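You operate a simulated robot arm through the tools that you are given. There is no shell and no other tool. Be economical: measure what you need, move in short steps, check, and stop when the job is done.

You are at the controls of a simulated two-armed robot. One attempt, no reset.

JOB
Pick up the white case from the top of the grey side table with one hand, pass it to the other hand and put it on the top of the upper carton by the dolly. Set down upright: white case.

Only the result counts: the job must be done as asked and must still hold three seconds after the hand-in. Knocking over, shifting, dropping, spilling or breaking anything else fails it.

ROBOT AND FRAMES
Two 7-joint arms with two-finger parallel grippers on one trunk, on a base that drives. Base frame: it is fixed to the floor where the robot stands at the start and does not move with it; the origin is under the middle of the robot, x ahead of it, y to its left, z up; the surface under the hand at the start is at about z = 74. Lengths are in cm, angles in degrees, forces in N, time in s.
The left shoulder is at the start at [5, 16.5, 103], the right one opposite. With the tool pointing down near the work surface each hand reaches from about 24 to 70 cm from the robot's upright axis, wherever it stands, measured 20 degrees to its own side. Places, roughly: top of the upper carton by the dolly [-120, -270, 60]. Payload 3.91 kg a hand.
The TCP of each hand is the grasp point between the finger pads, 3 cm short of the fingertips. In the tool frame z runs along the fingers and y along their closing line. The gripper opens to 11 cm. The fingers are 2 cm wide and 1 cm thick; the gripper's body (4.8 by 11.2 cm) begins 5.5 cm behind the TCP.
Orientation is told as [roll, pitch, yaw] about the base's x, y, z axes, in that order, counted from this pose: with the fingers straight down and closing along the base's y, the tool's x points along the base's -x, its y along +y and its z along -z.

CONTROLS
- The arms move only by the tool step_arm. It takes "left_commands", "right_commands" or both (then of equal length, played together; a hand with none holds still); each is a list of rows, each an object of numbers (a shift or turn left out is 0, a gripper value left out holds the last): "x", "y", "z": the shift along the tool's x, y, z in cm; "rx", "ry", "rz": the turn, a rotation vector about the tool's x, y, z in degrees; "gripper": the closure, from 0 (fully open) to 1 (shut). In form: [{"x": .., "y": .., "z": .., "rx": .., "ry": .., "rz": .., "gripper": ..}, ...]. A call has 1 to 10 rows; each row is the pose to reach, as a shift and turn from the pose commanded when the call began, along the tool's axes at that moment. Each row takes 0.2 s and may step no farther than 5 cm and 8.6 degrees from the row before; otherwise, or with a gripper value out of range, the whole call is refused. Where a pose cannot be reached the arm comes as near as it can. A force on the tool above 40 N (or 10 N above the force at the start of the call, whichever is more), or a blocked arm, ends the call early, and 0.2 s more pass. Each finger travels about 4.5 cm/s and halts on what it meets, pressing with about 29 N; the grip force reading is that of the motor and also rises with nothing between the fingers. The clock runs only during rows and for 0.2 s after the last one: add rows that repeat a pose to give the fingers time. The reply holds the time, the measured pose of the TCP, the force on the tool along the base axes, the opening and the grip force, in the units named above and with some noise, with the torque about the TCP (base axes, N m) and any sound that the robot's microphone picked up.
- Cameras (640 x 400 px; columns grow to the right, rows downward): "scene" is now at [11.85, -1.86, 120.63]; the picture's right is [-0.22, -0.98, 0.00], its down [-0.51, 0.11, -0.86] and it looks along [0.83, -0.19, -0.52] (base axes); focal length 248 px, centre (320, 200). "left" rides on the left gripper at [7.2, -1.7, -10.3] in its tool frame; the picture's right is [0.23, 0.97, 0.00], its down [-0.76, 0.18, -0.62] and it looks along [-0.61, 0.14, 0.78] (tool axes); focal length 222 px, centre (320, 200). "right" rides on the right gripper at [7.2, 1.7, -10.3] in its tool frame; the picture's right is [-0.23, 0.97, 0.00], its down [-0.76, -0.18, -0.62] and it looks along [-0.61, -0.14, 0.78] (tool axes); focal length 222 px, centre (320, 200). There is no depth. A picture from a camera that has moved, and an enlarged one, comes with that camera's place and axes in the base frame and with its lens.
- snapshot(camera): a new picture of that camera. It takes no simulated time.
- lift_body(by): slides the trunk up (or, below 0, down) by that many cm; the arms and the scene camera ride with it, the base frame stays. It gives what a move gives, with no picture.
- steer(legs): drives the robot by 1 to 6 legs, each [ahead, left, turn to the left] in cm, cm and degrees, along the robot's own axes; the way and the turn of a leg run together, so that a leg with both is an arc; at most 150 cm and 180 degrees a leg. The arms and the cameras ride along, it lands a little off, and it stops where it bumps. It gives what a move gives.
- turn_head(pan, tilt): turns the head with the scene camera to pan (to the left, within 80 degrees either way) and tilt (down, from -29 to 69), counted from straight ahead of the robot. It gives what a move gives.
- inspect(camera, box): a new picture of the part [left, top, right, bottom] of that camera's present view, enlarged. It takes no simulated time.
- hand_in(): hands the job in; it is judged then, once.

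Work in short steps. Places have to be worked out from the pictures, the camera data and where the tool is seen: move nearer, look again, correct. Check each grasp and each placing, and mend what went wrong. You have 120 turns and 100 pictures in all, those below and enlarged ones among them. Open the grippers and draw the arms clear of the work before you hand the job in, unless the task says otherwise; then end with one line.

The tools are called after "Emit:" as a command line: name --argument value ..., lists and objects as JSON in quotes. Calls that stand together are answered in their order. step_arm: Moves the arms, as the interface text tells. Its arguments: {"type":"object","properties":{"left_commands":{"type":"array","items":{"type":"object","properties":{"x":{"type":"number"},"y":{"type":"number"},"z":{"type":"number"},"rx":{"type":"number"},"ry":{"type":"number"},"rz":{"type":"number"},"gripper":{"type":"number"}}}},"right_commands":{"type":"array","items":{"type":"object","properties":{"x":{"type":"number"},"y":{"type":"number"},"z":{"type":"number"},"rx":{"type":"number"},"ry":{"type":"number"},"rz":{"type":"number"},"gripper":{"type":"number"}}}}},"required":[]} The other tools are called the same way: lift_body (by) slides the trunk up or down; steer (legs) drives the base; turn_head (pan, tilt) turns the head that bears the scene camera; snapshot (camera) takes a picture; inspect (camera, box) takes an enlarged picture of a part of a camera's view; hand_in () hands the job in.

At the start:

```text
time_s: 0.0
left_ee_pos: [48.01, 7.11, 105.83]
left_ee_rot: [0.0, 0.0, -0.1]
left_wrist_force: [0.2, -0.1, -0.2]
left_ft_torque: [0.0, -0.01, 0.0]
left_opening: 11.01
left_finger_force: 0.0
right_ee_pos: [39.42, -27.4, 96.75]
right_ee_rot: [0.1, 0.0, 0.0]
right_wrist_force: [-0.5, 0.5, 0.1]
right_ft_torque: [0.03, 0.03, 0.0]
right_opening: 11.01
right_finger_force: 0.1
trunk travel left (down, up): [-25.0, 25.3]
robot x, y, heading: [0.11, 0.04, 0.1]
head pan, tilt: [-12.5, 31.2]
```

scene: 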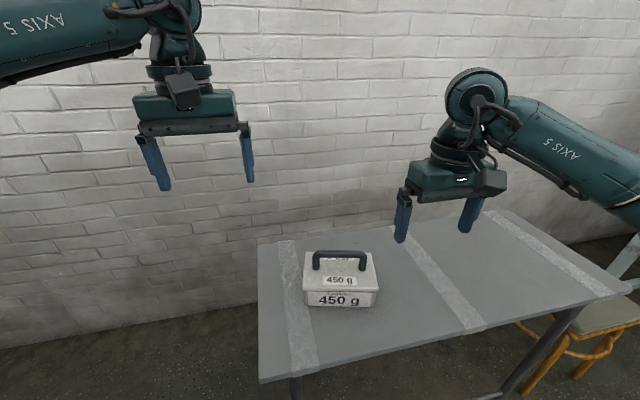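
right: 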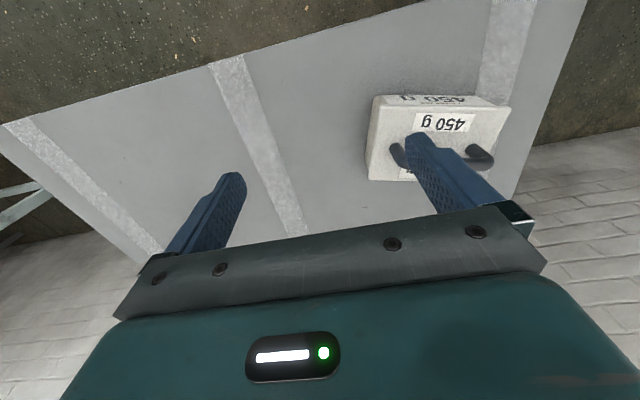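
left: 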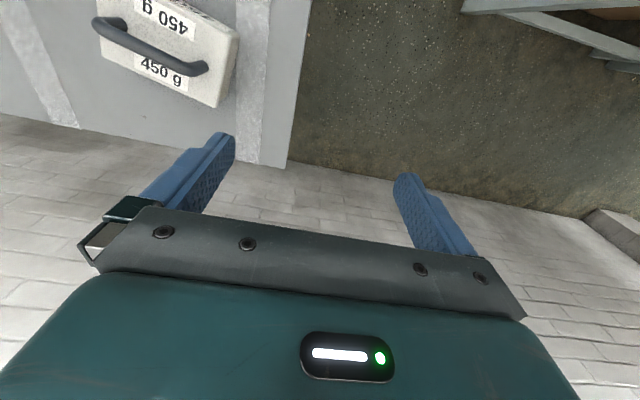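

I'll take a closer look at the case to work out its dimensions and handle.

Emit:
inspect --camera "scene" --box '[260, 220, 420, 320]'

Emit:
inspect --camera "left" --box '[60, 0, 300, 150]'

```text
4.00 times, centred on (340, 270) of scene
camera zoom: at [11.85, -1.86, 120.63], right [-0.22, -0.98, 0.0], down [-0.51, 0.11, -0.86], along [0.83, -0.19, -0.52], focal length 990 px, centre (240, -80)
```

zoom: 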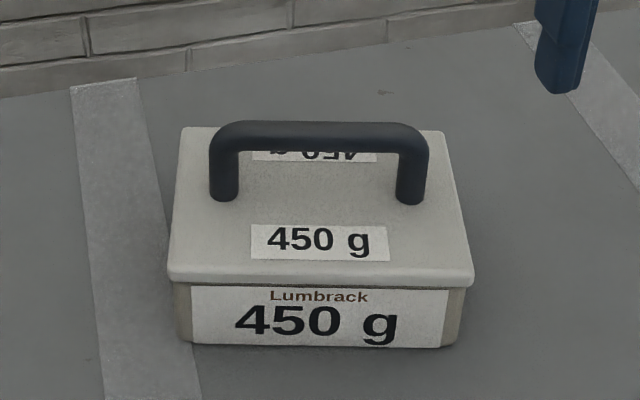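

```text
2.67 times, centred on (180, 75) of left
camera zoom: at [40.96, 5.51, 116.18], right [-0.23, 0.97, 0.0], down [0.76, 0.18, 0.62], along [0.61, 0.14, -0.78], focal length 592 px, centre (693, 533)
```

zoom: 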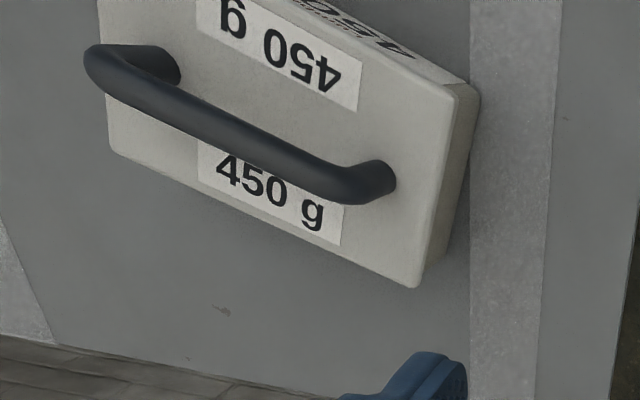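

The case is about 15 x 10.7 cm, with its lid at z≈80 and its long axis turned about 14° from y. The handle bar is centred near (47.7, -14.4) at z≈84. The right hand will grip the -y half of the bar, leaving the +y half for the left hand, so I first yaw it 76° and move it over that half.

Emit:
step_arm --right_commands '[{"x": -0.8, "y": 1.1, "rz": -8.45}, {"x": -1.7, "y": 2.4, "rz": -16.9}, {"x": -2.6, "y": 3.6, "rz": -25.3}, {"x": -3.4, "y": 4.8, "rz": -33.8}, {"x": -4.3, "y": 6, "rz": -42.2}, {"x": -5.1, "y": 7.1, "rz": -50.7}, {"x": -6, "y": 8.3, "rz": -59.1}, {"x": -6.8, "y": 9.5, "rz": -67.6}, {"x": -7.7, "y": 10.7, "rz": -76}, {"x": -7.7, "y": 10.7, "rz": -76}]'

Emit:
snapshot --camera "right"

Emit:
snapshot --camera "scene"

```text
time_s: 2.2
left_ee_pos: [48.17, 7.2, 105.75]
left_ee_rot: [0.0, 0.0, -0.1]
left_wrist_force: [-0.1, -0.1, -0.3]
left_ft_torque: [-0.02, -0.01, 0.0]
left_opening: 11.0
left_finger_force: 0.0
right_ee_pos: [38.44, -12.05, 96.78]
right_ee_rot: [-0.1, 0.0, 72.6]
right_wrist_force: [-0.3, 0.0, -0.5]
right_ft_torque: [-0.01, 0.0, 0.03]
right_opening: 10.98
right_finger_force: 0.0
right hand out of reach, approached as far as the arm can: row 7, 8, 9, 10
trunk travel left (down, up): [-25.0, 25.3]
robot x, y, heading: [0.24, -0.33, 0.0]
head pan, tilt: [-12.5, 31.2]
```

```text
94 pictures are left
camera right: at [34.69, -18.59, 107.16], right [-0.86, 0.51, 0.0], down [0.4, 0.67, 0.62], along [0.32, 0.54, -0.78], focal length 222 px, centre (320, 200)
```

right: 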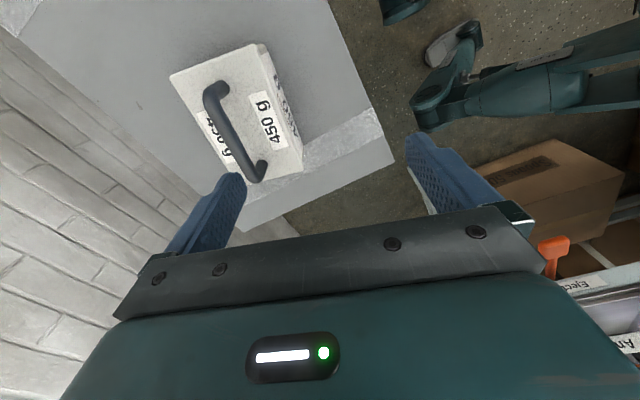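

```text
93 pictures are left
camera scene: at [11.85, -1.86, 120.63], right [-0.22, -0.98, 0.0], down [-0.51, 0.11, -0.86], along [0.83, -0.19, -0.52], focal length 248 px, centre (320, 200)
```

scene: 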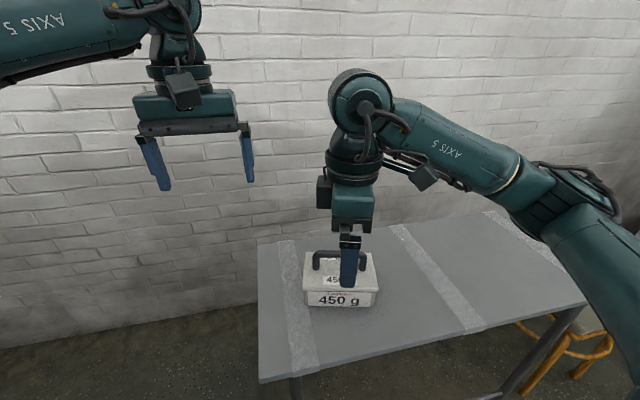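

The hand stopped short at (38.4, -12, yaw 72.6), so that yaw exceeds the arm's reach. I'll back the yaw off to see what it can hold and which reference pose the commands use.

Emit:
step_arm --right_commands '[{"rz": 8}, {"rz": 16}, {"rz": 16}]'

```text
time_s: 3.0
left_ee_pos: [48.06, 7.14, 105.79]
left_ee_rot: [0.1, 0.0, -0.1]
left_wrist_force: [-0.5, 0.3, 0.1]
left_ft_torque: [0.01, 0.03, -0.05]
left_opening: 11.01
left_finger_force: 0.2
right_ee_pos: [38.37, -12.15, 96.88]
right_ee_rot: [-0.2, 0.0, 56.6]
right_wrist_force: [1.0, 0.2, 0.3]
right_ft_torque: [0.01, 0.01, -0.01]
right_opening: 11.01
right_finger_force: 0.0
trunk travel left (down, up): [-25.0, 25.3]
robot x, y, heading: [-0.1, 0.19, -0.1]
head pan, tilt: [-12.5, 31.2]
```

Commands run from the reached pose. Now I'll try moving to the hover point at yaw 56 to see whether position or yaw is the limit.

Emit:
step_arm --right_commands '[{"x": -0.3, "y": -3.3}, {"x": -0.6, "y": -6.6}, {"x": -0.95, "y": -9.8}, {"x": -0.95, "y": -9.8}]'

```text
time_s: 4.0
left_ee_pos: [48.07, 7.2, 105.9]
left_ee_rot: [0.0, 0.0, 0.1]
left_wrist_force: [0.5, 0.4, 0.0]
left_ft_torque: [0.0, -0.01, -0.04]
left_opening: 11.02
left_finger_force: 0.0
right_ee_pos: [45.22, -15.74, 96.89]
right_ee_rot: [0.1, 0.0, 56.3]
right_wrist_force: [0.8, -0.9, 0.2]
right_ft_torque: [0.0, 0.02, -0.01]
right_opening: 10.98
right_finger_force: 0.2
right hand out of reach, approached as far as the arm can: row 3, 4
trunk travel left (down, up): [-25.0, 25.3]
robot x, y, heading: [-0.28, -0.33, 0.2]
head pan, tilt: [-12.5, 31.2]
```

The limit depends on distance: about 72° at 38 cm and 56° at 45 cm. I'll test whether the intended outward tilt (ry -17) loosens it.

Emit:
step_arm --right_commands '[{"ry": -8.5}, {"ry": -17}, {"ry": -17}]'

Emit:
step_arm --right_commands '[{"rz": -8}, {"rz": -16}, {"rz": -20}, {"rz": -20}]'

```text
time_s: 4.8
left_ee_pos: [47.98, 6.87, 105.97]
left_ee_rot: [0.2, 0.0, 0.0]
left_wrist_force: [0.4, 0.2, 0.2]
left_ft_torque: [0.02, -0.02, -0.03]
left_opening: 11.01
left_finger_force: 0.0
right_ee_pos: [42.64, -18.22, 96.92]
right_ee_rot: [0.1, -17.1, 55.5]
right_wrist_force: [-0.4, -0.8, 0.4]
right_ft_torque: [0.04, -0.01, -0.03]
right_opening: 11.01
right_finger_force: 0.1
right hand out of reach, approached as far as the arm can: row 1, 2, 3
trunk travel left (down, up): [-25.0, 25.3]
robot x, y, heading: [0.24, 0.24, 0.2]
head pan, tilt: [-12.5, 31.2]
```

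```text
time_s: 5.8
left_ee_pos: [48.21, 7.49, 105.7]
left_ee_rot: [-0.2, 0.0, 0.2]
left_wrist_force: [-0.2, 0.0, -0.6]
left_ft_torque: [-0.04, 0.02, -0.02]
left_opening: 11.0
left_finger_force: 0.1
right_ee_pos: [38.71, -9.43, 99.69]
right_ee_rot: [-5.1, -16.2, 73.5]
right_wrist_force: [0.4, 0.7, 0.3]
right_ft_torque: [0.04, 0.01, -0.02]
right_opening: 11.0
right_finger_force: 0.0
right hand out of reach, approached as far as the arm can: row 1, 2, 3, 4
trunk travel left (down, up): [-25.0, 25.3]
robot x, y, heading: [-0.03, -0.13, 0.1]
head pan, tilt: [-12.5, 31.2]
```

Tilting makes it worse. Moving the right shoulder closer, by turning the robot left and shifting it right, should free the yaw. First I'll check how the base sits relative to the table.

Emit:
turn_head --pan 0 --tilt 69

Emit:
snapshot --camera "scene"

Emit:
turn_head --pan -75 --tilt 35

Emit:
snapshot --camera "scene"

```text
time_s: 6.8
left_ee_pos: [48.1, 7.13, 105.74]
left_ee_rot: [-0.1, 0.0, -0.1]
left_wrist_force: [-0.3, -0.3, 0.0]
left_ft_torque: [0.01, 0.04, 0.02]
left_opening: 11.0
left_finger_force: 0.1
right_ee_pos: [38.86, -9.8, 99.64]
right_ee_rot: [-4.9, -16.2, 73.4]
right_wrist_force: [0.1, 0.6, -0.5]
right_ft_torque: [0.02, -0.04, -0.02]
right_opening: 10.99
right_finger_force: 0.0
trunk travel left (down, up): [-25.0, 25.3]
robot x, y, heading: [-0.17, -0.08, 0.0]
head pan, tilt: [0.0, 68.8]
```

```text
92 pictures are left
camera scene: at [8.67, 0.09, 115.67], right [0.0, -1.0, 0.0], down [-0.93, 0.0, -0.36], along [0.36, 0.0, -0.93], focal length 248 px, centre (320, 200)
```

scene: 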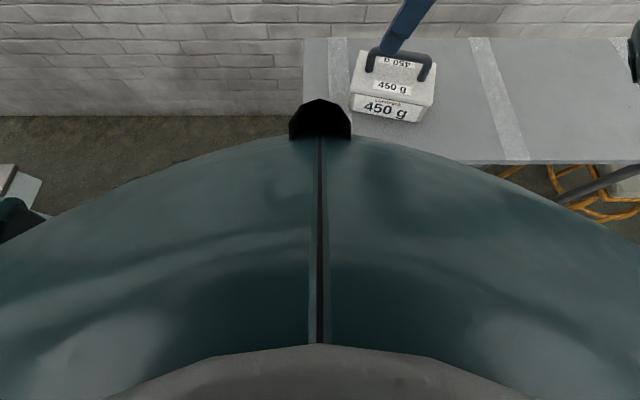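

```text
time_s: 8.3
left_ee_pos: [48.04, 7.17, 105.77]
left_ee_rot: [0.1, 0.0, 0.0]
left_wrist_force: [0.3, -0.6, 0.7]
left_ft_torque: [0.04, 0.0, 0.03]
left_opening: 10.99
left_finger_force: 0.1
right_ee_pos: [38.72, -9.81, 99.7]
right_ee_rot: [-4.9, -16.3, 73.3]
right_wrist_force: [-1.2, 0.3, 0.2]
right_ft_torque: [0.02, -0.03, -0.01]
right_opening: 11.0
right_finger_force: 0.1
trunk travel left (down, up): [-25.0, 25.3]
robot x, y, heading: [0.19, -0.24, -0.1]
head pan, tilt: [-75.0, 35.0]
```

```text
91 pictures are left
camera scene: at [5.36, -8.41, 120.03], right [-0.97, -0.26, 0.0], down [-0.15, 0.55, -0.82], along [0.21, -0.79, -0.57], focal length 248 px, centre (320, 200)
```

scene: 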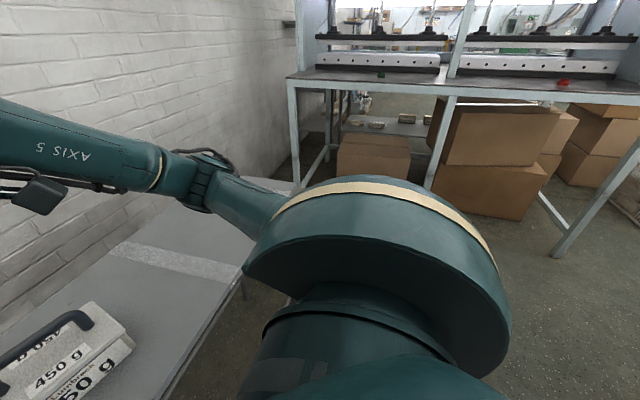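

The base itself is hidden by the chest. Before choosing a plan, I'll test whether the right hand can reach a near-centre handover pose with yaw around 90 and an outward tilt, at roughly (33, -3).

Emit:
step_arm --right_commands '[{"x": -1.6, "y": 2.6, "z": 0.5}, {"x": -3.2, "y": 5.2, "z": 0.9}, {"x": -4.8, "y": 7.8, "z": 1.4}, {"x": -4.8, "y": 7.8, "z": 1.4, "rz": -8}, {"x": -4.8, "y": 7.8, "z": 1.4, "rz": -16}, {"x": -4.8, "y": 7.8, "z": 1.4, "rz": -16}]'

```text
time_s: 9.7
left_ee_pos: [48.07, 7.14, 105.84]
left_ee_rot: [-0.1, 0.1, 0.0]
left_wrist_force: [0.5, 0.8, -0.4]
left_ft_torque: [0.0, -0.02, 0.02]
left_opening: 11.0
left_finger_force: 0.1
right_ee_pos: [32.93, -2.52, 99.07]
right_ee_rot: [-9.3, -14.3, 89.9]
right_wrist_force: [0.0, -0.4, -0.8]
right_ft_torque: [-0.02, -0.01, -0.02]
right_opening: 11.01
right_finger_force: 0.0
trunk travel left (down, up): [-25.0, 25.3]
robot x, y, heading: [-0.13, 0.06, 0.0]
head pan, tilt: [-75.0, 35.0]
```

The handover pose is feasible: yaw 90 with tilt at (33, -2.5). For the pick I'll strafe right 20 cm and turn left 45°, which puts the right shoulder near (16, -28) with its azimuth to the case close to the required yaw.

Emit:
steer --legs '[[0, -20, 0], [0, 0, 45]]'

Emit:
turn_head --pan -40 --tilt 40

Emit:
snapshot --camera "scene"

```text
time_s: 14.1
left_ee_pos: [29.22, 18.95, 105.83]
left_ee_rot: [0.0, 0.0, 44.6]
left_wrist_force: [0.5, 0.4, 0.2]
left_ft_torque: [0.01, 0.0, 0.01]
left_opening: 11.0
left_finger_force: 0.0
right_ee_pos: [25.23, 1.46, 99.09]
right_ee_rot: [-9.3, -14.3, 134.5]
right_wrist_force: [-0.5, -0.4, 0.9]
right_ft_torque: [0.02, 0.02, -0.01]
right_opening: 11.0
right_finger_force: 0.0
trunk travel left (down, up): [-25.0, 25.3]
robot x, y, heading: [0.2, -20.04, 44.5]
head pan, tilt: [-75.0, 35.0]
```

```text
time_s: 15.1
left_ee_pos: [29.24, 19.1, 105.82]
left_ee_rot: [0.0, 0.0, 44.6]
left_wrist_force: [0.2, -0.2, -0.6]
left_ft_torque: [0.02, 0.03, -0.02]
left_opening: 11.0
left_finger_force: 0.0
right_ee_pos: [25.28, 1.52, 99.1]
right_ee_rot: [-9.3, -14.3, 134.5]
right_wrist_force: [0.2, 0.3, 0.7]
right_ft_torque: [0.01, 0.04, -0.03]
right_opening: 11.01
right_finger_force: 0.1
trunk travel left (down, up): [-25.0, 25.3]
robot x, y, heading: [0.04, -19.57, 44.6]
head pan, tilt: [-40.0, 40.0]
```

```text
90 pictures are left
camera scene: at [10.69, -17.01, 119.28], right [0.08, -1.0, 0.0], down [-0.64, -0.05, -0.77], along [0.76, 0.06, -0.64], focal length 248 px, centre (320, 200)
```

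scene: 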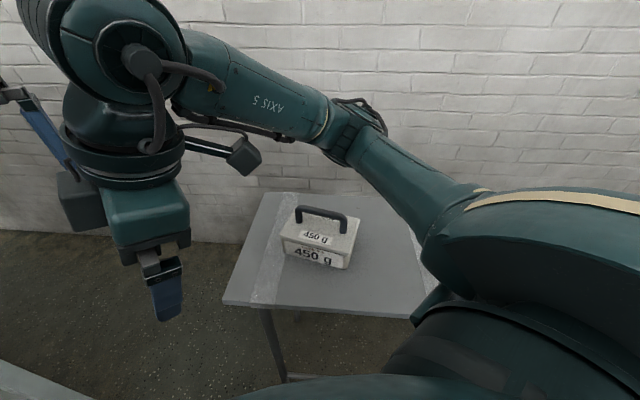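

The robot stands at (0, -20) with heading 44.6. I'll level the right hand first.

Emit:
step_arm --right_commands '[{"rx": -4.6, "ry": 7.1, "rz": -0.5}, {"rx": -9.2, "ry": 14.2, "rz": -1.1}, {"rx": -9.2, "ry": 14.2, "rz": -1.1}]'

```text
time_s: 15.9
left_ee_pos: [29.29, 19.14, 105.89]
left_ee_rot: [0.0, 0.0, 44.6]
left_wrist_force: [0.2, -0.4, -0.1]
left_ft_torque: [0.0, -0.01, 0.0]
left_opening: 10.99
left_finger_force: 0.0
right_ee_pos: [25.1, 1.47, 99.1]
right_ee_rot: [0.1, 0.1, 134.4]
right_wrist_force: [0.1, -0.5, -1.4]
right_ft_torque: [0.0, -0.01, -0.02]
right_opening: 11.0
right_finger_force: 0.1
trunk travel left (down, up): [-25.0, 25.3]
robot x, y, heading: [0.09, -19.79, 44.6]
head pan, tilt: [-40.0, 40.0]
```

It's level at yaw 134.4. I'll move it to hover over the handle's -y half while turning to yaw 76.

Emit:
step_arm --right_commands '[{"x": 3.55, "y": -0.38, "rz": 7.3}, {"x": 7.1, "y": -0.75, "rz": 14.6}, {"x": 10.65, "y": -1.1, "rz": 21.9}, {"x": 14.2, "y": -1.5, "rz": 29.2}, {"x": 17.75, "y": -1.9, "rz": 36.5}, {"x": 21.3, "y": -2.25, "rz": 43.8}, {"x": 24.85, "y": -2.6, "rz": 51.1}, {"x": 28.4, "y": -3, "rz": 58.4}, {"x": 28.4, "y": -3, "rz": 58.4}]'

Emit:
step_arm --right_commands '[{"ry": -6}, {"ry": -12}, {"ry": -12}]'

Emit:
snapshot --camera "scene"

Emit:
snapshot --camera "right"

```text
time_s: 17.9
left_ee_pos: [29.14, 19.1, 105.9]
left_ee_rot: [0.1, 0.0, 44.6]
left_wrist_force: [-1.0, 0.3, 0.5]
left_ft_torque: [0.02, -0.02, 0.0]
left_opening: 10.99
left_finger_force: 0.0
right_ee_pos: [47.27, -16.61, 98.9]
right_ee_rot: [0.2, -0.2, 75.9]
right_wrist_force: [0.6, 0.0, 0.0]
right_ft_torque: [0.0, 0.03, -0.01]
right_opening: 11.0
right_finger_force: 0.1
trunk travel left (down, up): [-25.0, 25.3]
robot x, y, heading: [-0.24, -19.92, 44.4]
head pan, tilt: [-40.0, 40.0]
```

```text
time_s: 18.7
left_ee_pos: [29.15, 19.02, 105.77]
left_ee_rot: [0.0, -0.1, 44.6]
left_wrist_force: [0.2, 0.5, 0.5]
left_ft_torque: [-0.03, -0.01, 0.01]
left_opening: 10.99
left_finger_force: 0.1
right_ee_pos: [47.2, -16.73, 98.97]
right_ee_rot: [0.0, -12.2, 75.9]
right_wrist_force: [-0.3, 0.0, 0.3]
right_ft_torque: [-0.01, 0.02, 0.0]
right_opening: 11.0
right_finger_force: 0.1
trunk travel left (down, up): [-25.0, 25.3]
robot x, y, heading: [-0.31, -19.78, 44.6]
head pan, tilt: [-40.0, 40.0]
```

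```text
89 pictures are left
camera scene: at [10.69, -17.0, 119.28], right [0.08, -1.0, 0.0], down [-0.64, -0.05, -0.77], along [0.76, 0.06, -0.64], focal length 248 px, centre (320, 200)
```

scene: 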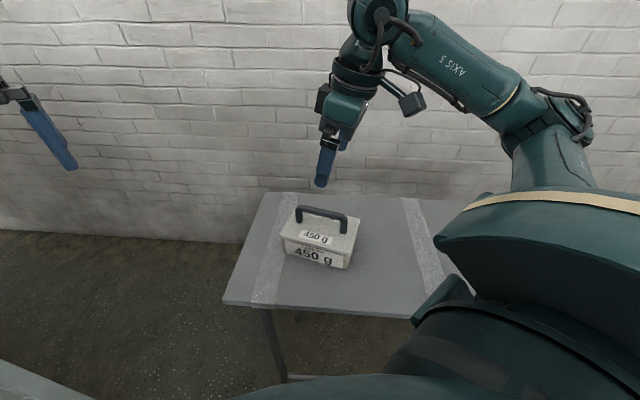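

```text
88 pictures are left
camera right: at [43.35, -25.33, 107.62], right [-0.89, 0.45, 0.05], down [0.32, 0.55, 0.77], along [0.32, 0.7, -0.64], focal length 222 px, centre (320, 200)
```

right: 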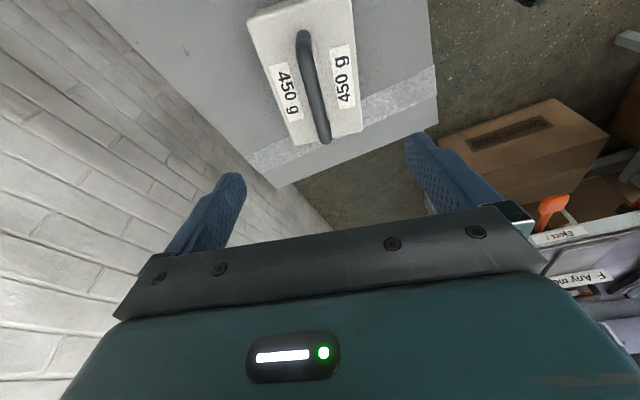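

That reached cleanly. I'll refine the handle position from both views before descending.

Emit:
inspect --camera "scene" --box '[260, 180, 388, 280]'

Emit:
inspect --camera "right" --box '[220, 0, 412, 150]'

```text
4.00 times, centred on (324, 230) of scene
camera zoom: at [10.69, -17.0, 119.28], right [0.08, -1.0, 0.0], down [-0.64, -0.05, -0.77], along [0.76, 0.06, -0.64], focal length 990 px, centre (304, 80)
```

zoom: 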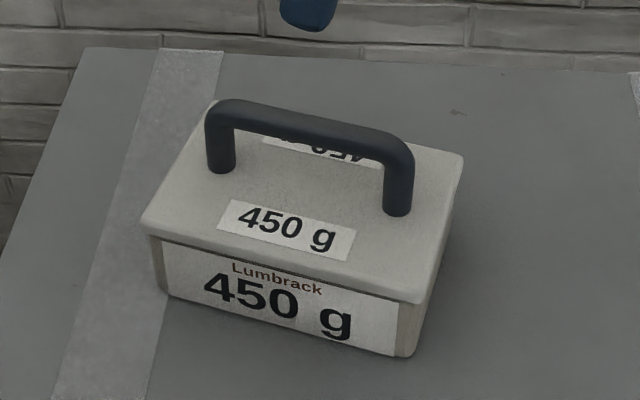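

```text
2.67 times, centred on (316, 75) of right
camera zoom: at [43.35, -25.33, 107.62], right [-0.89, 0.45, 0.05], down [0.32, 0.55, 0.77], along [0.32, 0.7, -0.64], focal length 592 px, centre (331, 533)
```

zoom: 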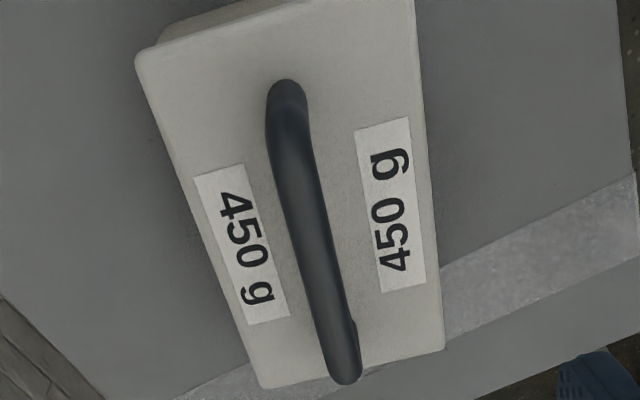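

The views agree: bar centre near (47.8, -14.5), bar axis at z≈84.6, and direction 14.5°. The hand is already aligned, so I'll descend about 14 cm and look before closing.

Emit:
step_arm --right_commands '[{"x": 0.73, "z": 3.45}, {"x": 1.46, "z": 6.9}, {"x": 2.2, "z": 10.35}, {"x": 2.6, "z": 12.2}, {"x": 2.93, "z": 13.8}, {"x": 2.93, "z": 13.8}]'

Emit:
inspect --camera "scene" --box '[260, 150, 420, 275]'

Emit:
snapshot --camera "right"

```text
time_s: 20.1
left_ee_pos: [29.21, 19.08, 105.83]
left_ee_rot: [0.1, 0.0, 44.6]
left_wrist_force: [-0.4, -0.2, -0.1]
left_ft_torque: [-0.01, -0.01, -0.01]
left_opening: 10.98
left_finger_force: 0.1
right_ee_pos: [47.29, -16.86, 84.95]
right_ee_rot: [0.1, -12.1, 75.9]
right_wrist_force: [0.8, -0.8, -0.2]
right_ft_torque: [0.0, 0.03, 0.02]
right_opening: 11.01
right_finger_force: 0.0
trunk travel left (down, up): [-25.0, 25.3]
robot x, y, heading: [-0.17, -19.89, 44.6]
head pan, tilt: [-40.0, 40.0]
```

```text
3.20 times, centred on (340, 212) of scene
camera zoom: at [10.69, -17.01, 119.28], right [0.08, -1.0, 0.0], down [-0.64, -0.05, -0.77], along [0.76, 0.06, -0.64], focal length 792 px, centre (256, 160)
```

zoom: 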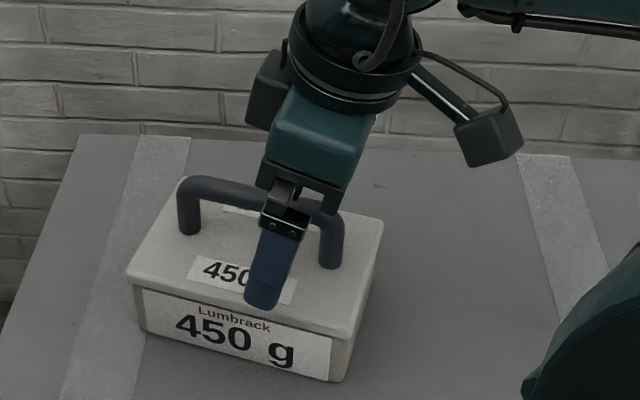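

```text
84 pictures are left
camera right: at [43.35, -25.52, 93.56], right [-0.89, 0.45, 0.05], down [0.32, 0.55, 0.77], along [0.32, 0.7, -0.64], focal length 222 px, centre (320, 200)
```

right: 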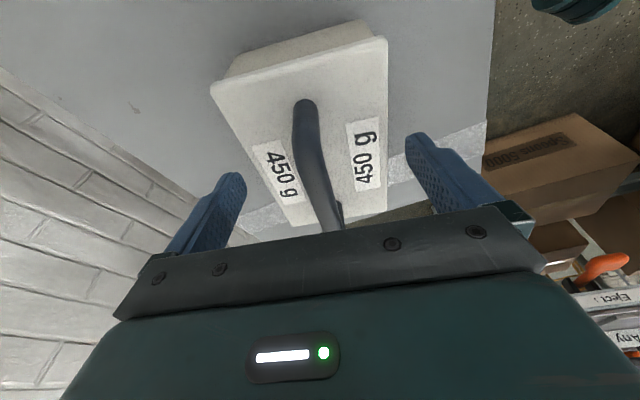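

The wrist carries a block on its inner side, about 5.7 cm from the axis. For the hands to fit side by side I need more tilt and a little more offset, so I'll go to 22° of tilt and a 2.7 cm offset.

Emit:
step_arm --right_commands '[{"x": 0.15, "ry": -5}, {"x": 0.25, "z": -0.05, "ry": -10}, {"x": 0.25, "z": -0.05, "ry": -10}]'

Emit:
inspect --camera "scene" --box '[260, 150, 420, 275]'

```text
time_s: 20.9
left_ee_pos: [29.29, 19.01, 105.81]
left_ee_rot: [0.1, 0.0, 44.6]
left_wrist_force: [-0.7, -0.2, 0.6]
left_ft_torque: [0.01, 0.03, 0.0]
left_opening: 11.02
left_finger_force: 0.0
right_ee_pos: [47.1, -17.08, 84.88]
right_ee_rot: [0.1, -22.1, 75.9]
right_wrist_force: [0.3, -0.8, -0.5]
right_ft_torque: [-0.01, 0.0, 0.0]
right_opening: 11.01
right_finger_force: 0.0
trunk travel left (down, up): [-25.0, 25.3]
robot x, y, heading: [0.12, -20.13, 44.6]
head pan, tilt: [-40.0, 40.0]
```

```text
3.20 times, centred on (340, 212) of scene
camera zoom: at [10.7, -17.0, 119.28], right [0.08, -1.0, 0.0], down [-0.64, -0.05, -0.77], along [0.76, 0.06, -0.64], focal length 792 px, centre (256, 160)
```

zoom: 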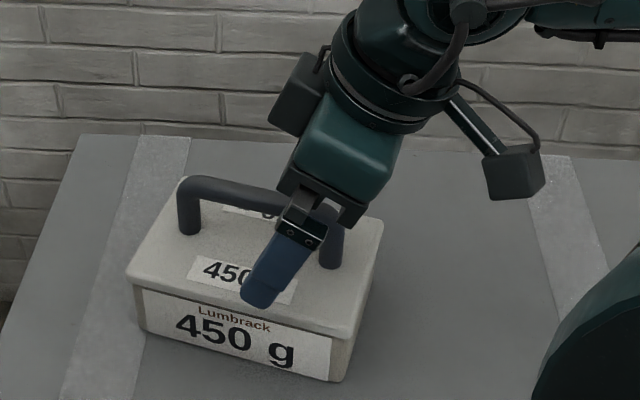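

At 22° the block's inner edge just touches the mid plane. I'll tilt 5° more and shift out slightly, then close on the bar.

Emit:
step_arm --right_commands '[{"x": 0.2, "z": -0.08, "ry": -5}, {"x": 0.2, "z": -0.08, "ry": -5, "gripper": 0.3}, {"x": 0.2, "z": -0.08, "ry": -5, "gripper": 0.6}, {"x": 0.2, "z": -0.08, "ry": -5, "gripper": 1}, {"x": 0.2, "z": -0.08, "ry": -5, "gripper": 1}, {"x": 0.2, "z": -0.08, "ry": -5, "gripper": 1}, {"x": 0.2, "z": -0.08, "ry": -5, "gripper": 1}, {"x": 0.2, "z": -0.08, "ry": -5, "gripper": 1}]'

Emit:
inspect --camera "scene" --box '[260, 150, 420, 275]'

```text
time_s: 22.7
left_ee_pos: [29.25, 19.05, 105.83]
left_ee_rot: [0.1, 0.0, 44.5]
left_wrist_force: [0.3, -0.7, 0.7]
left_ft_torque: [-0.01, 0.0, 0.0]
left_opening: 10.99
left_finger_force: 0.1
right_ee_pos: [47.06, -17.14, 84.84]
right_ee_rot: [0.1, -27.0, 75.8]
right_wrist_force: [2.1, -0.4, 0.4]
right_ft_torque: [-0.04, 0.04, -0.07]
right_opening: 1.57
right_finger_force: 29.1
trunk travel left (down, up): [-25.0, 25.3]
robot x, y, heading: [-0.07, -19.72, 44.8]
head pan, tilt: [-40.0, 40.0]
```

```text
3.20 times, centred on (340, 212) of scene
camera zoom: at [10.7, -17.01, 119.28], right [0.08, -1.0, 0.0], down [-0.64, -0.05, -0.77], along [0.76, 0.06, -0.64], focal length 792 px, centre (256, 160)
```

zoom: 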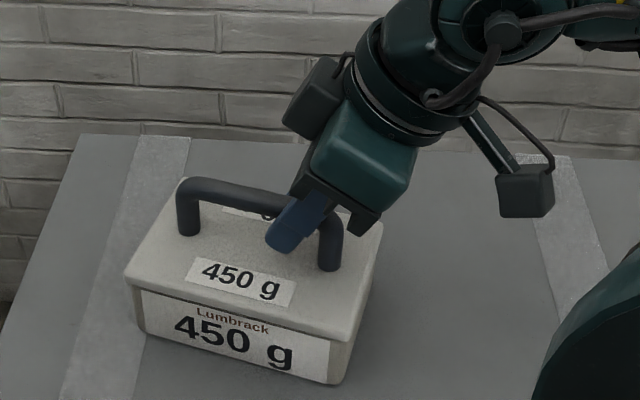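

The bar is gripped (opening 1.57, force 29 N). I'll lift straight up 12 cm.

Emit:
step_arm --right_commands '[{"x": -0.9, "z": -1.78}, {"x": -2.3, "z": -4.5}, {"x": -3.6, "z": -7.1}, {"x": -5.45, "z": -10.7}, {"x": -5.45, "z": -10.7}]'

Emit:
snapshot --camera "scene"

```text
time_s: 23.9
left_ee_pos: [29.3, 19.1, 105.85]
left_ee_rot: [0.0, 0.0, 44.6]
left_wrist_force: [0.1, 0.3, 0.5]
left_ft_torque: [0.02, 0.0, -0.01]
left_opening: 10.98
left_finger_force: 0.0
right_ee_pos: [47.09, -17.11, 96.86]
right_ee_rot: [0.1, -27.1, 75.9]
right_wrist_force: [0.7, -0.9, -5.3]
right_ft_torque: [-0.16, -0.01, 0.0]
right_opening: 1.55
right_finger_force: 28.8
trunk travel left (down, up): [-25.0, 25.3]
robot x, y, heading: [-0.07, -20.33, 44.5]
head pan, tilt: [-40.0, 40.0]
```

```text
81 pictures are left
camera scene: at [10.72, -17.01, 119.28], right [0.08, -1.0, 0.0], down [-0.64, -0.05, -0.77], along [0.76, 0.06, -0.64], focal length 248 px, centre (320, 200)
```

scene: 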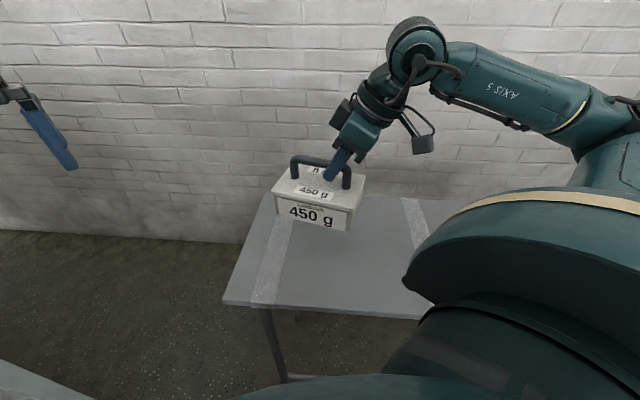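

It holds level with about 5 N of weight. Next I'll turn the left hand into a pre-handover pose, at robot-relative yaw -90 and off to the left.

Emit:
step_arm --left_commands '[{"x": 1.5, "y": 0.8, "rz": 8.5}, {"x": 3, "y": 1.6, "rz": 17}, {"x": 4.5, "y": 2.4, "rz": 25.5}, {"x": 6, "y": 3.2, "rz": 34}, {"x": 7.5, "y": 4, "rz": 42.5}, {"x": 9, "y": 4.8, "rz": 51}, {"x": 10.5, "y": 5.6, "rz": 59.5}, {"x": 12, "y": 6.4, "rz": 68}, {"x": 13.5, "y": 7.2, "rz": 76.5}, {"x": 15, "y": 8, "rz": 85}]'

```text
time_s: 26.1
left_ee_pos: [12.33, 10.98, 104.89]
left_ee_rot: [0.0, -0.1, -40.4]
left_wrist_force: [0.0, 0.6, 0.6]
left_ft_torque: [0.02, -0.04, -0.03]
left_opening: 10.97
left_finger_force: 0.1
left hand out of reach, approached as far as the arm can: row 9, 10
right_ee_pos: [46.93, -17.06, 96.75]
right_ee_rot: [0.1, -27.0, 75.9]
right_wrist_force: [0.2, 0.8, -4.6]
right_ft_torque: [-0.14, 0.01, 0.03]
right_opening: 1.58
right_finger_force: 28.4
trunk travel left (down, up): [-25.0, 25.3]
robot x, y, heading: [0.03, -19.75, 44.4]
head pan, tilt: [-40.0, 40.0]
```

The left hand is at robot-relative (30.5, 13.4) with yaw -85. Now I'll swing the right hand and case to the front at about (35, -5), yaw 90, keeping the tilt.

Emit:
step_arm --right_commands '[{"x": -1.15, "y": 2.24, "z": 0.59, "rx": -2.66, "rz": -5.22}, {"x": -2.3, "y": 4.48, "z": 1.17, "rx": -5.3, "rz": -10.4}, {"x": -3.45, "y": 6.7, "z": 1.76, "rx": -8, "rz": -15.7}, {"x": -4.6, "y": 8.96, "z": 2.34, "rx": -10.6, "rz": -20.9}, {"x": -5.75, "y": 11.2, "z": 2.93, "rx": -13.3, "rz": -26.1}, {"x": -6.9, "y": 13.4, "z": 3.5, "rx": -16, "rz": -31.3}, {"x": -8.05, "y": 15.7, "z": 4.1, "rx": -18.6, "rz": -36.5}, {"x": -9.2, "y": 17.9, "z": 4.7, "rx": -21.3, "rz": -41.8}, {"x": -10.35, "y": 20.2, "z": 5.27, "rx": -23.9, "rz": -47}, {"x": -11.5, "y": 22.4, "z": 5.86, "rx": -26.6, "rz": -52.2}]'

Emit:
turn_head --pan 0 --tilt 40

Emit:
snapshot --camera "scene"

```text
time_s: 28.3
left_ee_pos: [12.56, 10.74, 105.03]
left_ee_rot: [0.0, 0.0, -40.3]
left_wrist_force: [0.7, -0.7, 0.0]
left_ft_torque: [0.05, -0.01, 0.02]
left_opening: 10.98
left_finger_force: 0.1
right_ee_pos: [27.0, 0.87, 99.72]
right_ee_rot: [0.1, -27.1, 130.1]
right_wrist_force: [0.2, 0.1, -3.9]
right_ft_torque: [-0.1, -0.08, 0.03]
right_opening: 1.54
right_finger_force: 29.1
right hand out of reach, approached as far as the arm can: row 7, 8, 9, 10
trunk travel left (down, up): [-25.0, 25.3]
robot x, y, heading: [-0.32, -20.02, 44.5]
head pan, tilt: [-40.0, 40.0]
```

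```text
time_s: 29.4
left_ee_pos: [12.44, 11.0, 105.15]
left_ee_rot: [0.0, 0.0, -40.2]
left_wrist_force: [-0.2, -0.3, 0.1]
left_ft_torque: [0.04, 0.02, -0.02]
left_opening: 10.99
left_finger_force: 0.0
right_ee_pos: [26.65, 0.81, 99.83]
right_ee_rot: [0.0, -27.1, 130.3]
right_wrist_force: [-0.4, 0.0, -5.2]
right_ft_torque: [-0.12, -0.07, 0.0]
right_opening: 1.59
right_finger_force: 29.5
trunk travel left (down, up): [-25.0, 25.3]
robot x, y, heading: [-0.04, -20.08, 44.7]
head pan, tilt: [0.0, 40.0]
```

```text
80 pictures are left
camera scene: at [8.3, -11.71, 119.28], right [0.7, -0.71, 0.0], down [-0.46, -0.45, -0.77], along [0.55, 0.54, -0.64], focal length 248 px, centre (320, 200)
```

scene: 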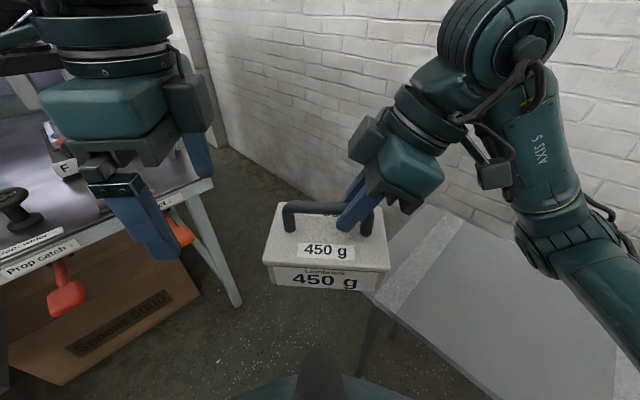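

The right hand holds the case at robot-relative (33.6, -3.9) with yaw 85.6, and the case is level. I'll bring the left hand inward and up, aligning it to world yaw -50 (opposed to the right).

Emit:
step_arm --left_commands '[{"x": -2, "y": 1, "z": -1.3, "rz": 3}, {"x": -4, "y": 2, "z": -2.6, "rz": 6}, {"x": -5.9, "y": 3.1, "z": -4, "rz": 9.6}, {"x": -5.9, "y": 3.1, "z": -4, "rz": 9.6}]'

Emit:
step_arm --left_commands '[{"ry": -8.3}, {"ry": -16.6}, {"ry": -25}, {"ry": -25}]'

Emit:
snapshot --camera "scene"

Emit:
snapshot --camera "left"

```text
time_s: 30.4
left_ee_pos: [16.8, 4.64, 107.32]
left_ee_rot: [0.0, -0.1, -49.8]
left_wrist_force: [-0.2, 0.6, -0.7]
left_ft_torque: [0.01, -0.04, -0.02]
left_opening: 10.99
left_finger_force: 0.0
left hand out of reach, approached as far as the arm can: row 1, 2, 3, 4
right_ee_pos: [26.79, 0.96, 99.82]
right_ee_rot: [0.0, -27.2, 130.1]
right_wrist_force: [-0.4, -0.1, -3.5]
right_ft_torque: [-0.08, -0.08, -0.02]
right_opening: 1.54
right_finger_force: 29.0
trunk travel left (down, up): [-25.0, 25.3]
robot x, y, heading: [-0.11, -19.9, 44.6]
head pan, tilt: [0.0, 40.0]
```

```text
time_s: 31.4
left_ee_pos: [16.66, 4.73, 107.33]
left_ee_rot: [-0.1, -25.0, -50.0]
left_wrist_force: [-0.2, 0.1, 0.5]
left_ft_torque: [-0.03, 0.01, 0.01]
left_opening: 11.01
left_finger_force: 0.1
right_ee_pos: [26.72, 0.9, 99.84]
right_ee_rot: [0.0, -27.1, 130.1]
right_wrist_force: [-1.1, -1.0, -4.4]
right_ft_torque: [-0.11, -0.09, -0.01]
right_opening: 1.58
right_finger_force: 28.5
trunk travel left (down, up): [-25.0, 25.3]
robot x, y, heading: [0.2, -19.91, 44.7]
head pan, tilt: [0.0, 40.0]
```

```text
79 pictures are left
camera scene: at [8.29, -11.7, 119.28], right [0.7, -0.71, 0.0], down [-0.46, -0.45, -0.77], along [0.55, 0.54, -0.64], focal length 248 px, centre (320, 200)
```

scene: 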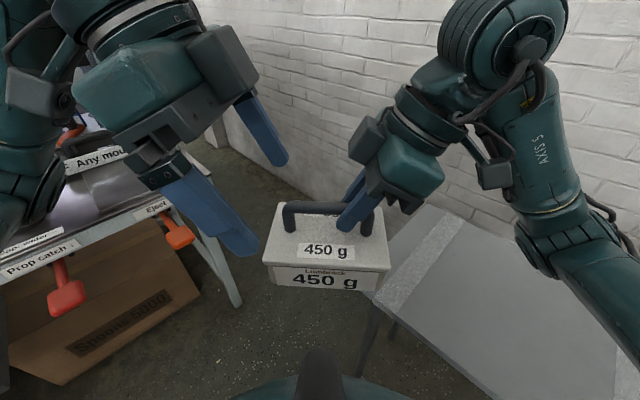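

```text
78 pictures are left
camera left: at [8.45, 12.16, 113.58], right [0.61, 0.78, -0.1], down [0.41, -0.21, 0.89], along [0.68, -0.58, -0.45], focal length 222 px, centre (320, 200)
```

left: 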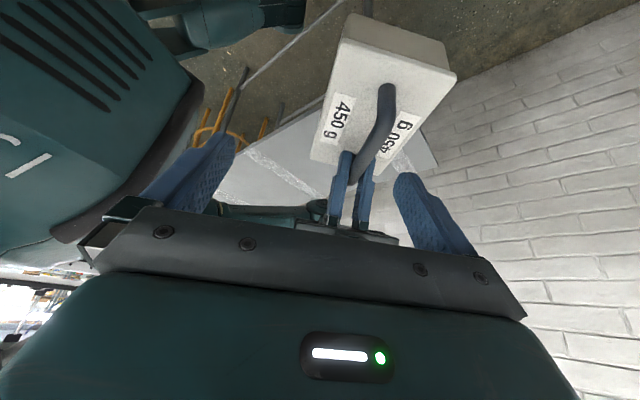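

The left hand reached yaw -50 with 25° of tilt, but its limit keeps it near robot-relative x≈29. I'll bring the case in to meet it, moving the right hand to relative (30, -2.7) and turning it to relative yaw 90.

Emit:
step_arm --right_commands '[{"x": -0.27, "y": 1.2, "z": 0.14, "rx": -0.7, "rz": -1.3}, {"x": -0.55, "y": 2.45, "z": 0.28, "rx": -1.3, "rz": -2.6}, {"x": -0.82, "y": 3.68, "z": 0.42, "rx": -2, "rz": -3.9}, {"x": -0.82, "y": 3.68, "z": 0.42, "rx": -2, "rz": -3.9}]'

Emit:
snapshot --camera "scene"

Emit:
snapshot --camera "left"

```text
time_s: 32.4
left_ee_pos: [16.74, 4.8, 107.21]
left_ee_rot: [0.0, -24.9, -50.0]
left_wrist_force: [0.4, 0.0, -0.5]
left_ft_torque: [-0.01, -0.05, 0.02]
left_opening: 11.0
left_finger_force: 0.0
right_ee_pos: [23.29, -0.69, 99.88]
right_ee_rot: [0.0, -27.0, 134.5]
right_wrist_force: [-0.4, 0.7, -4.2]
right_ft_torque: [-0.09, -0.08, 0.02]
right_opening: 1.59
right_finger_force: 29.0
trunk travel left (down, up): [-25.0, 25.3]
robot x, y, heading: [0.14, -19.36, 44.5]
head pan, tilt: [0.0, 40.0]
```

```text
77 pictures are left
camera scene: at [8.29, -11.7, 119.28], right [0.7, -0.71, 0.0], down [-0.46, -0.45, -0.77], along [0.55, 0.54, -0.64], focal length 248 px, centre (320, 200)
```

scene: 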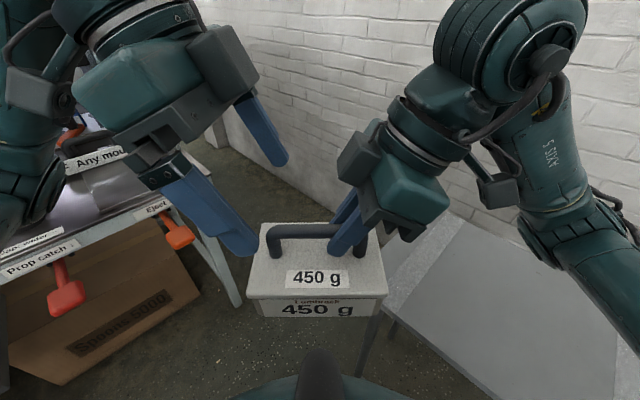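

```text
76 pictures are left
camera left: at [8.46, 12.15, 113.61], right [0.61, 0.78, -0.1], down [0.41, -0.21, 0.89], along [0.67, -0.58, -0.45], focal length 222 px, centre (320, 200)
```

left: 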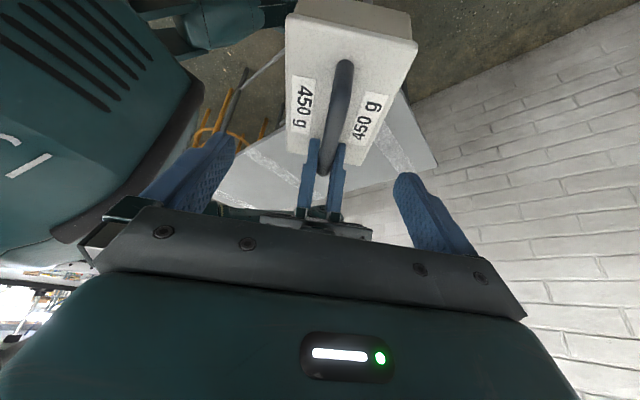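

The hands line up well. I'll square the left hand's yaw to -45.5, shift it sideways, and come halfway along its approach axis.

Emit:
step_arm --left_commands '[{"x": 0.1, "y": 0.5, "rx": -0.9, "rz": -2}, {"x": 0.2, "y": 1.04, "z": 1, "rx": -1.9, "rz": -4.1}, {"x": 0.3, "y": 1.04, "z": 4, "rx": -1.9, "rz": -4.1}, {"x": 0.3, "y": 1.04, "z": 4, "rx": -1.9, "rz": -4.1}]'

Emit:
snapshot --camera "scene"

Emit:
snapshot --camera "left"

```text
time_s: 33.4
left_ee_pos: [18.31, 4.34, 103.5]
left_ee_rot: [-0.1, -25.0, -45.3]
left_wrist_force: [-0.4, 0.3, 0.6]
left_ft_torque: [0.01, -0.01, 0.02]
left_opening: 11.02
left_finger_force: 0.1
right_ee_pos: [23.41, -0.71, 99.89]
right_ee_rot: [-0.1, -27.0, 134.6]
right_wrist_force: [0.0, 0.0, -5.4]
right_ft_torque: [-0.08, -0.06, 0.02]
right_opening: 1.55
right_finger_force: 29.1
trunk travel left (down, up): [-25.0, 25.3]
robot x, y, heading: [-0.16, -19.68, 44.5]
head pan, tilt: [0.0, 40.0]
```

```text
75 pictures are left
camera scene: at [8.29, -11.7, 119.28], right [0.7, -0.71, 0.0], down [-0.46, -0.45, -0.77], along [0.55, 0.54, -0.64], focal length 248 px, centre (320, 200)
```

scene: 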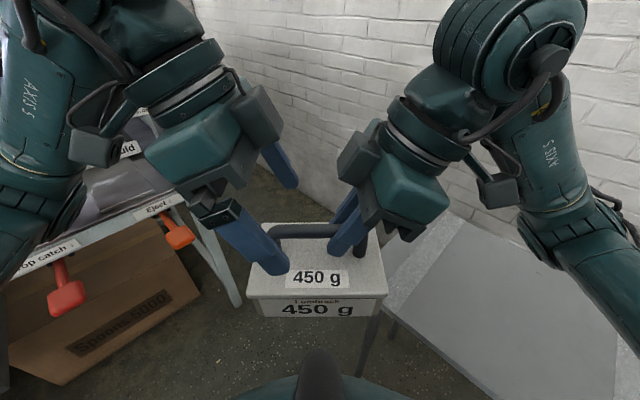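

```text
74 pictures are left
camera left: at [9.43, 11.07, 109.84], right [0.55, 0.83, -0.1], down [0.43, -0.18, 0.89], along [0.72, -0.53, -0.45], focal length 222 px, centre (320, 200)
```

left: 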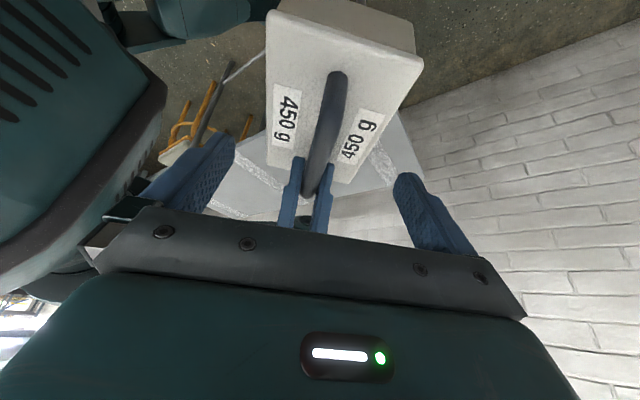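

The alignment is good and about 4 cm remain along the approach axis. I'll advance in small rows.

Emit:
step_arm --left_commands '[{"z": 1.3}, {"z": 2.6}, {"x": 0.05, "z": 3.6}, {"x": 0.05, "z": 4.0}, {"x": 0.05, "z": 4.0}]'

Emit:
snapshot --camera "scene"

Emit:
snapshot --camera "left"

```text
time_s: 34.6
left_ee_pos: [19.37, 3.22, 99.92]
left_ee_rot: [0.0, -25.0, -45.4]
left_wrist_force: [-0.4, 0.3, -0.7]
left_ft_torque: [-0.01, -0.01, -0.01]
left_opening: 11.0
left_finger_force: 0.1
right_ee_pos: [23.37, -0.69, 99.9]
right_ee_rot: [0.0, -27.1, 134.5]
right_wrist_force: [-1.2, 0.9, -4.2]
right_ft_torque: [-0.09, -0.08, 0.0]
right_opening: 1.57
right_finger_force: 29.2
trunk travel left (down, up): [-25.0, 25.3]
robot x, y, heading: [0.12, -19.61, 44.6]
head pan, tilt: [0.0, 40.0]
```

```text
73 pictures are left
camera scene: at [8.29, -11.7, 119.28], right [0.7, -0.71, 0.0], down [-0.46, -0.45, -0.77], along [0.55, 0.54, -0.64], focal length 248 px, centre (320, 200)
```

scene: 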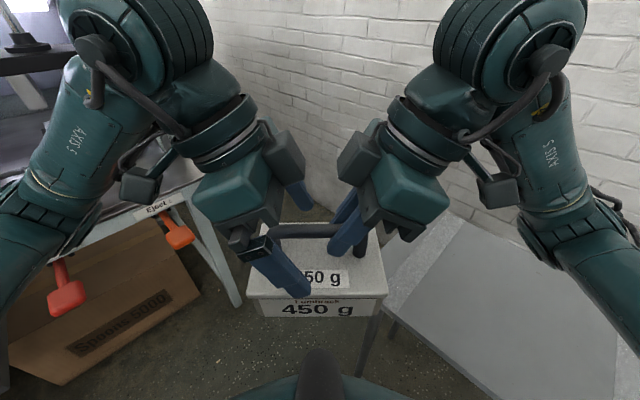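

```text
72 pictures are left
camera left: at [10.58, 9.8, 106.28], right [0.55, 0.83, -0.1], down [0.43, -0.18, 0.89], along [0.72, -0.53, -0.45], focal length 222 px, centre (320, 200)
```

left: 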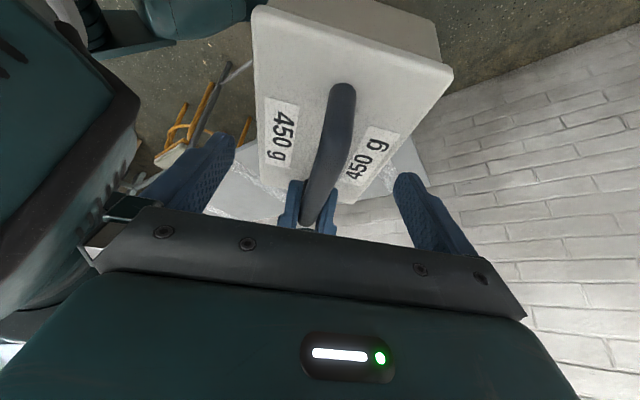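

The hands sit symmetrically with clear gaps between wrists and fingers. I'll close the left gripper.

Emit:
step_arm --left_commands '[{"gripper": 0.4}, {"gripper": 0.7}, {"gripper": 1}, {"gripper": 1}, {"gripper": 1}, {"gripper": 1}, {"gripper": 1}, {"gripper": 1}]'

Emit:
snapshot --camera "scene"

```text
time_s: 36.4
left_ee_pos: [19.32, 3.25, 99.99]
left_ee_rot: [0.0, -25.0, -45.4]
left_wrist_force: [4.1, 4.7, -0.4]
left_ft_torque: [0.03, 0.0, 0.18]
left_opening: 1.57
left_finger_force: 29.2
right_ee_pos: [23.18, -0.74, 99.8]
right_ee_rot: [-0.1, -27.2, 134.7]
right_wrist_force: [-4.8, -4.4, -3.3]
right_ft_torque: [-0.1, 0.01, 0.2]
right_opening: 1.57
right_finger_force: 29.0
trunk travel left (down, up): [-25.0, 25.3]
robot x, y, heading: [-0.28, -19.52, 44.6]
head pan, tilt: [0.0, 40.0]
```

```text
71 pictures are left
camera scene: at [8.29, -11.7, 119.28], right [0.7, -0.71, 0.0], down [-0.46, -0.45, -0.77], along [0.55, 0.54, -0.64], focal length 248 px, centre (320, 200)
```

scene: 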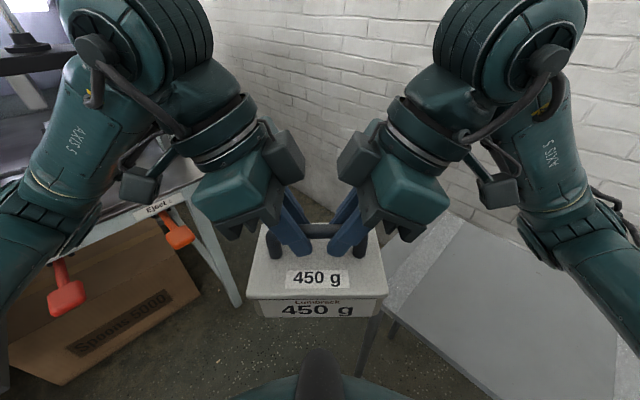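

Both hands hold the bar (1.57 cm each). Now I'll open the right hand, then back it out along its own axis.

Emit:
step_arm --right_commands '[{"gripper": 0.7}, {"gripper": 0.4}, {"gripper": 0.2}, {"gripper": 0.2}, {"gripper": 0.2}, {"gripper": 0.2}]'

Emit:
step_arm --right_commands '[{"z": -2}, {"z": -5}, {"z": -8}, {"z": -12}, {"z": -12}]'

Emit:
snapshot --camera "scene"

```text
time_s: 37.8
left_ee_pos: [19.41, 3.25, 99.99]
left_ee_rot: [-0.1, -25.0, -45.5]
left_wrist_force: [-0.1, 0.6, -0.5]
left_ft_torque: [0.05, 0.08, 0.02]
left_opening: 1.55
left_finger_force: 29.4
right_ee_pos: [23.3, -0.82, 99.79]
right_ee_rot: [0.0, -27.2, 134.5]
right_wrist_force: [-0.4, 0.2, -0.1]
right_ft_torque: [0.0, 0.01, -0.02]
right_opening: 8.8
right_finger_force: 0.1
trunk travel left (down, up): [-25.0, 25.3]
robot x, y, heading: [-0.39, -19.93, 44.8]
head pan, tilt: [0.0, 40.0]
```

```text
time_s: 39.0
left_ee_pos: [19.42, 3.22, 99.95]
left_ee_rot: [0.0, -25.0, -45.4]
left_wrist_force: [1.2, 0.4, 0.1]
left_ft_torque: [0.03, 0.08, 0.0]
left_opening: 1.57
left_finger_force: 29.0
right_ee_pos: [27.13, -4.72, 110.61]
right_ee_rot: [-0.1, -27.1, 134.5]
right_wrist_force: [0.7, 0.8, 0.4]
right_ft_torque: [-0.01, 0.0, -0.01]
right_opening: 8.82
right_finger_force: 0.1
trunk travel left (down, up): [-25.0, 25.3]
robot x, y, heading: [0.0, -20.2, 44.7]
head pan, tilt: [0.0, 40.0]
```

```text
70 pictures are left
camera scene: at [8.29, -11.7, 119.27], right [0.7, -0.71, 0.0], down [-0.46, -0.45, -0.77], along [0.55, 0.54, -0.64], focal length 248 px, centre (320, 200)
```

scene: 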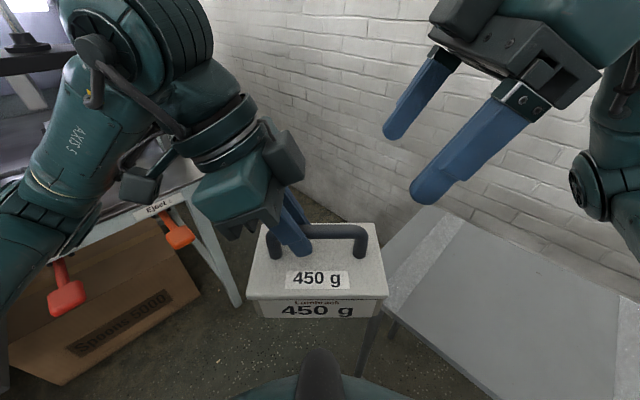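

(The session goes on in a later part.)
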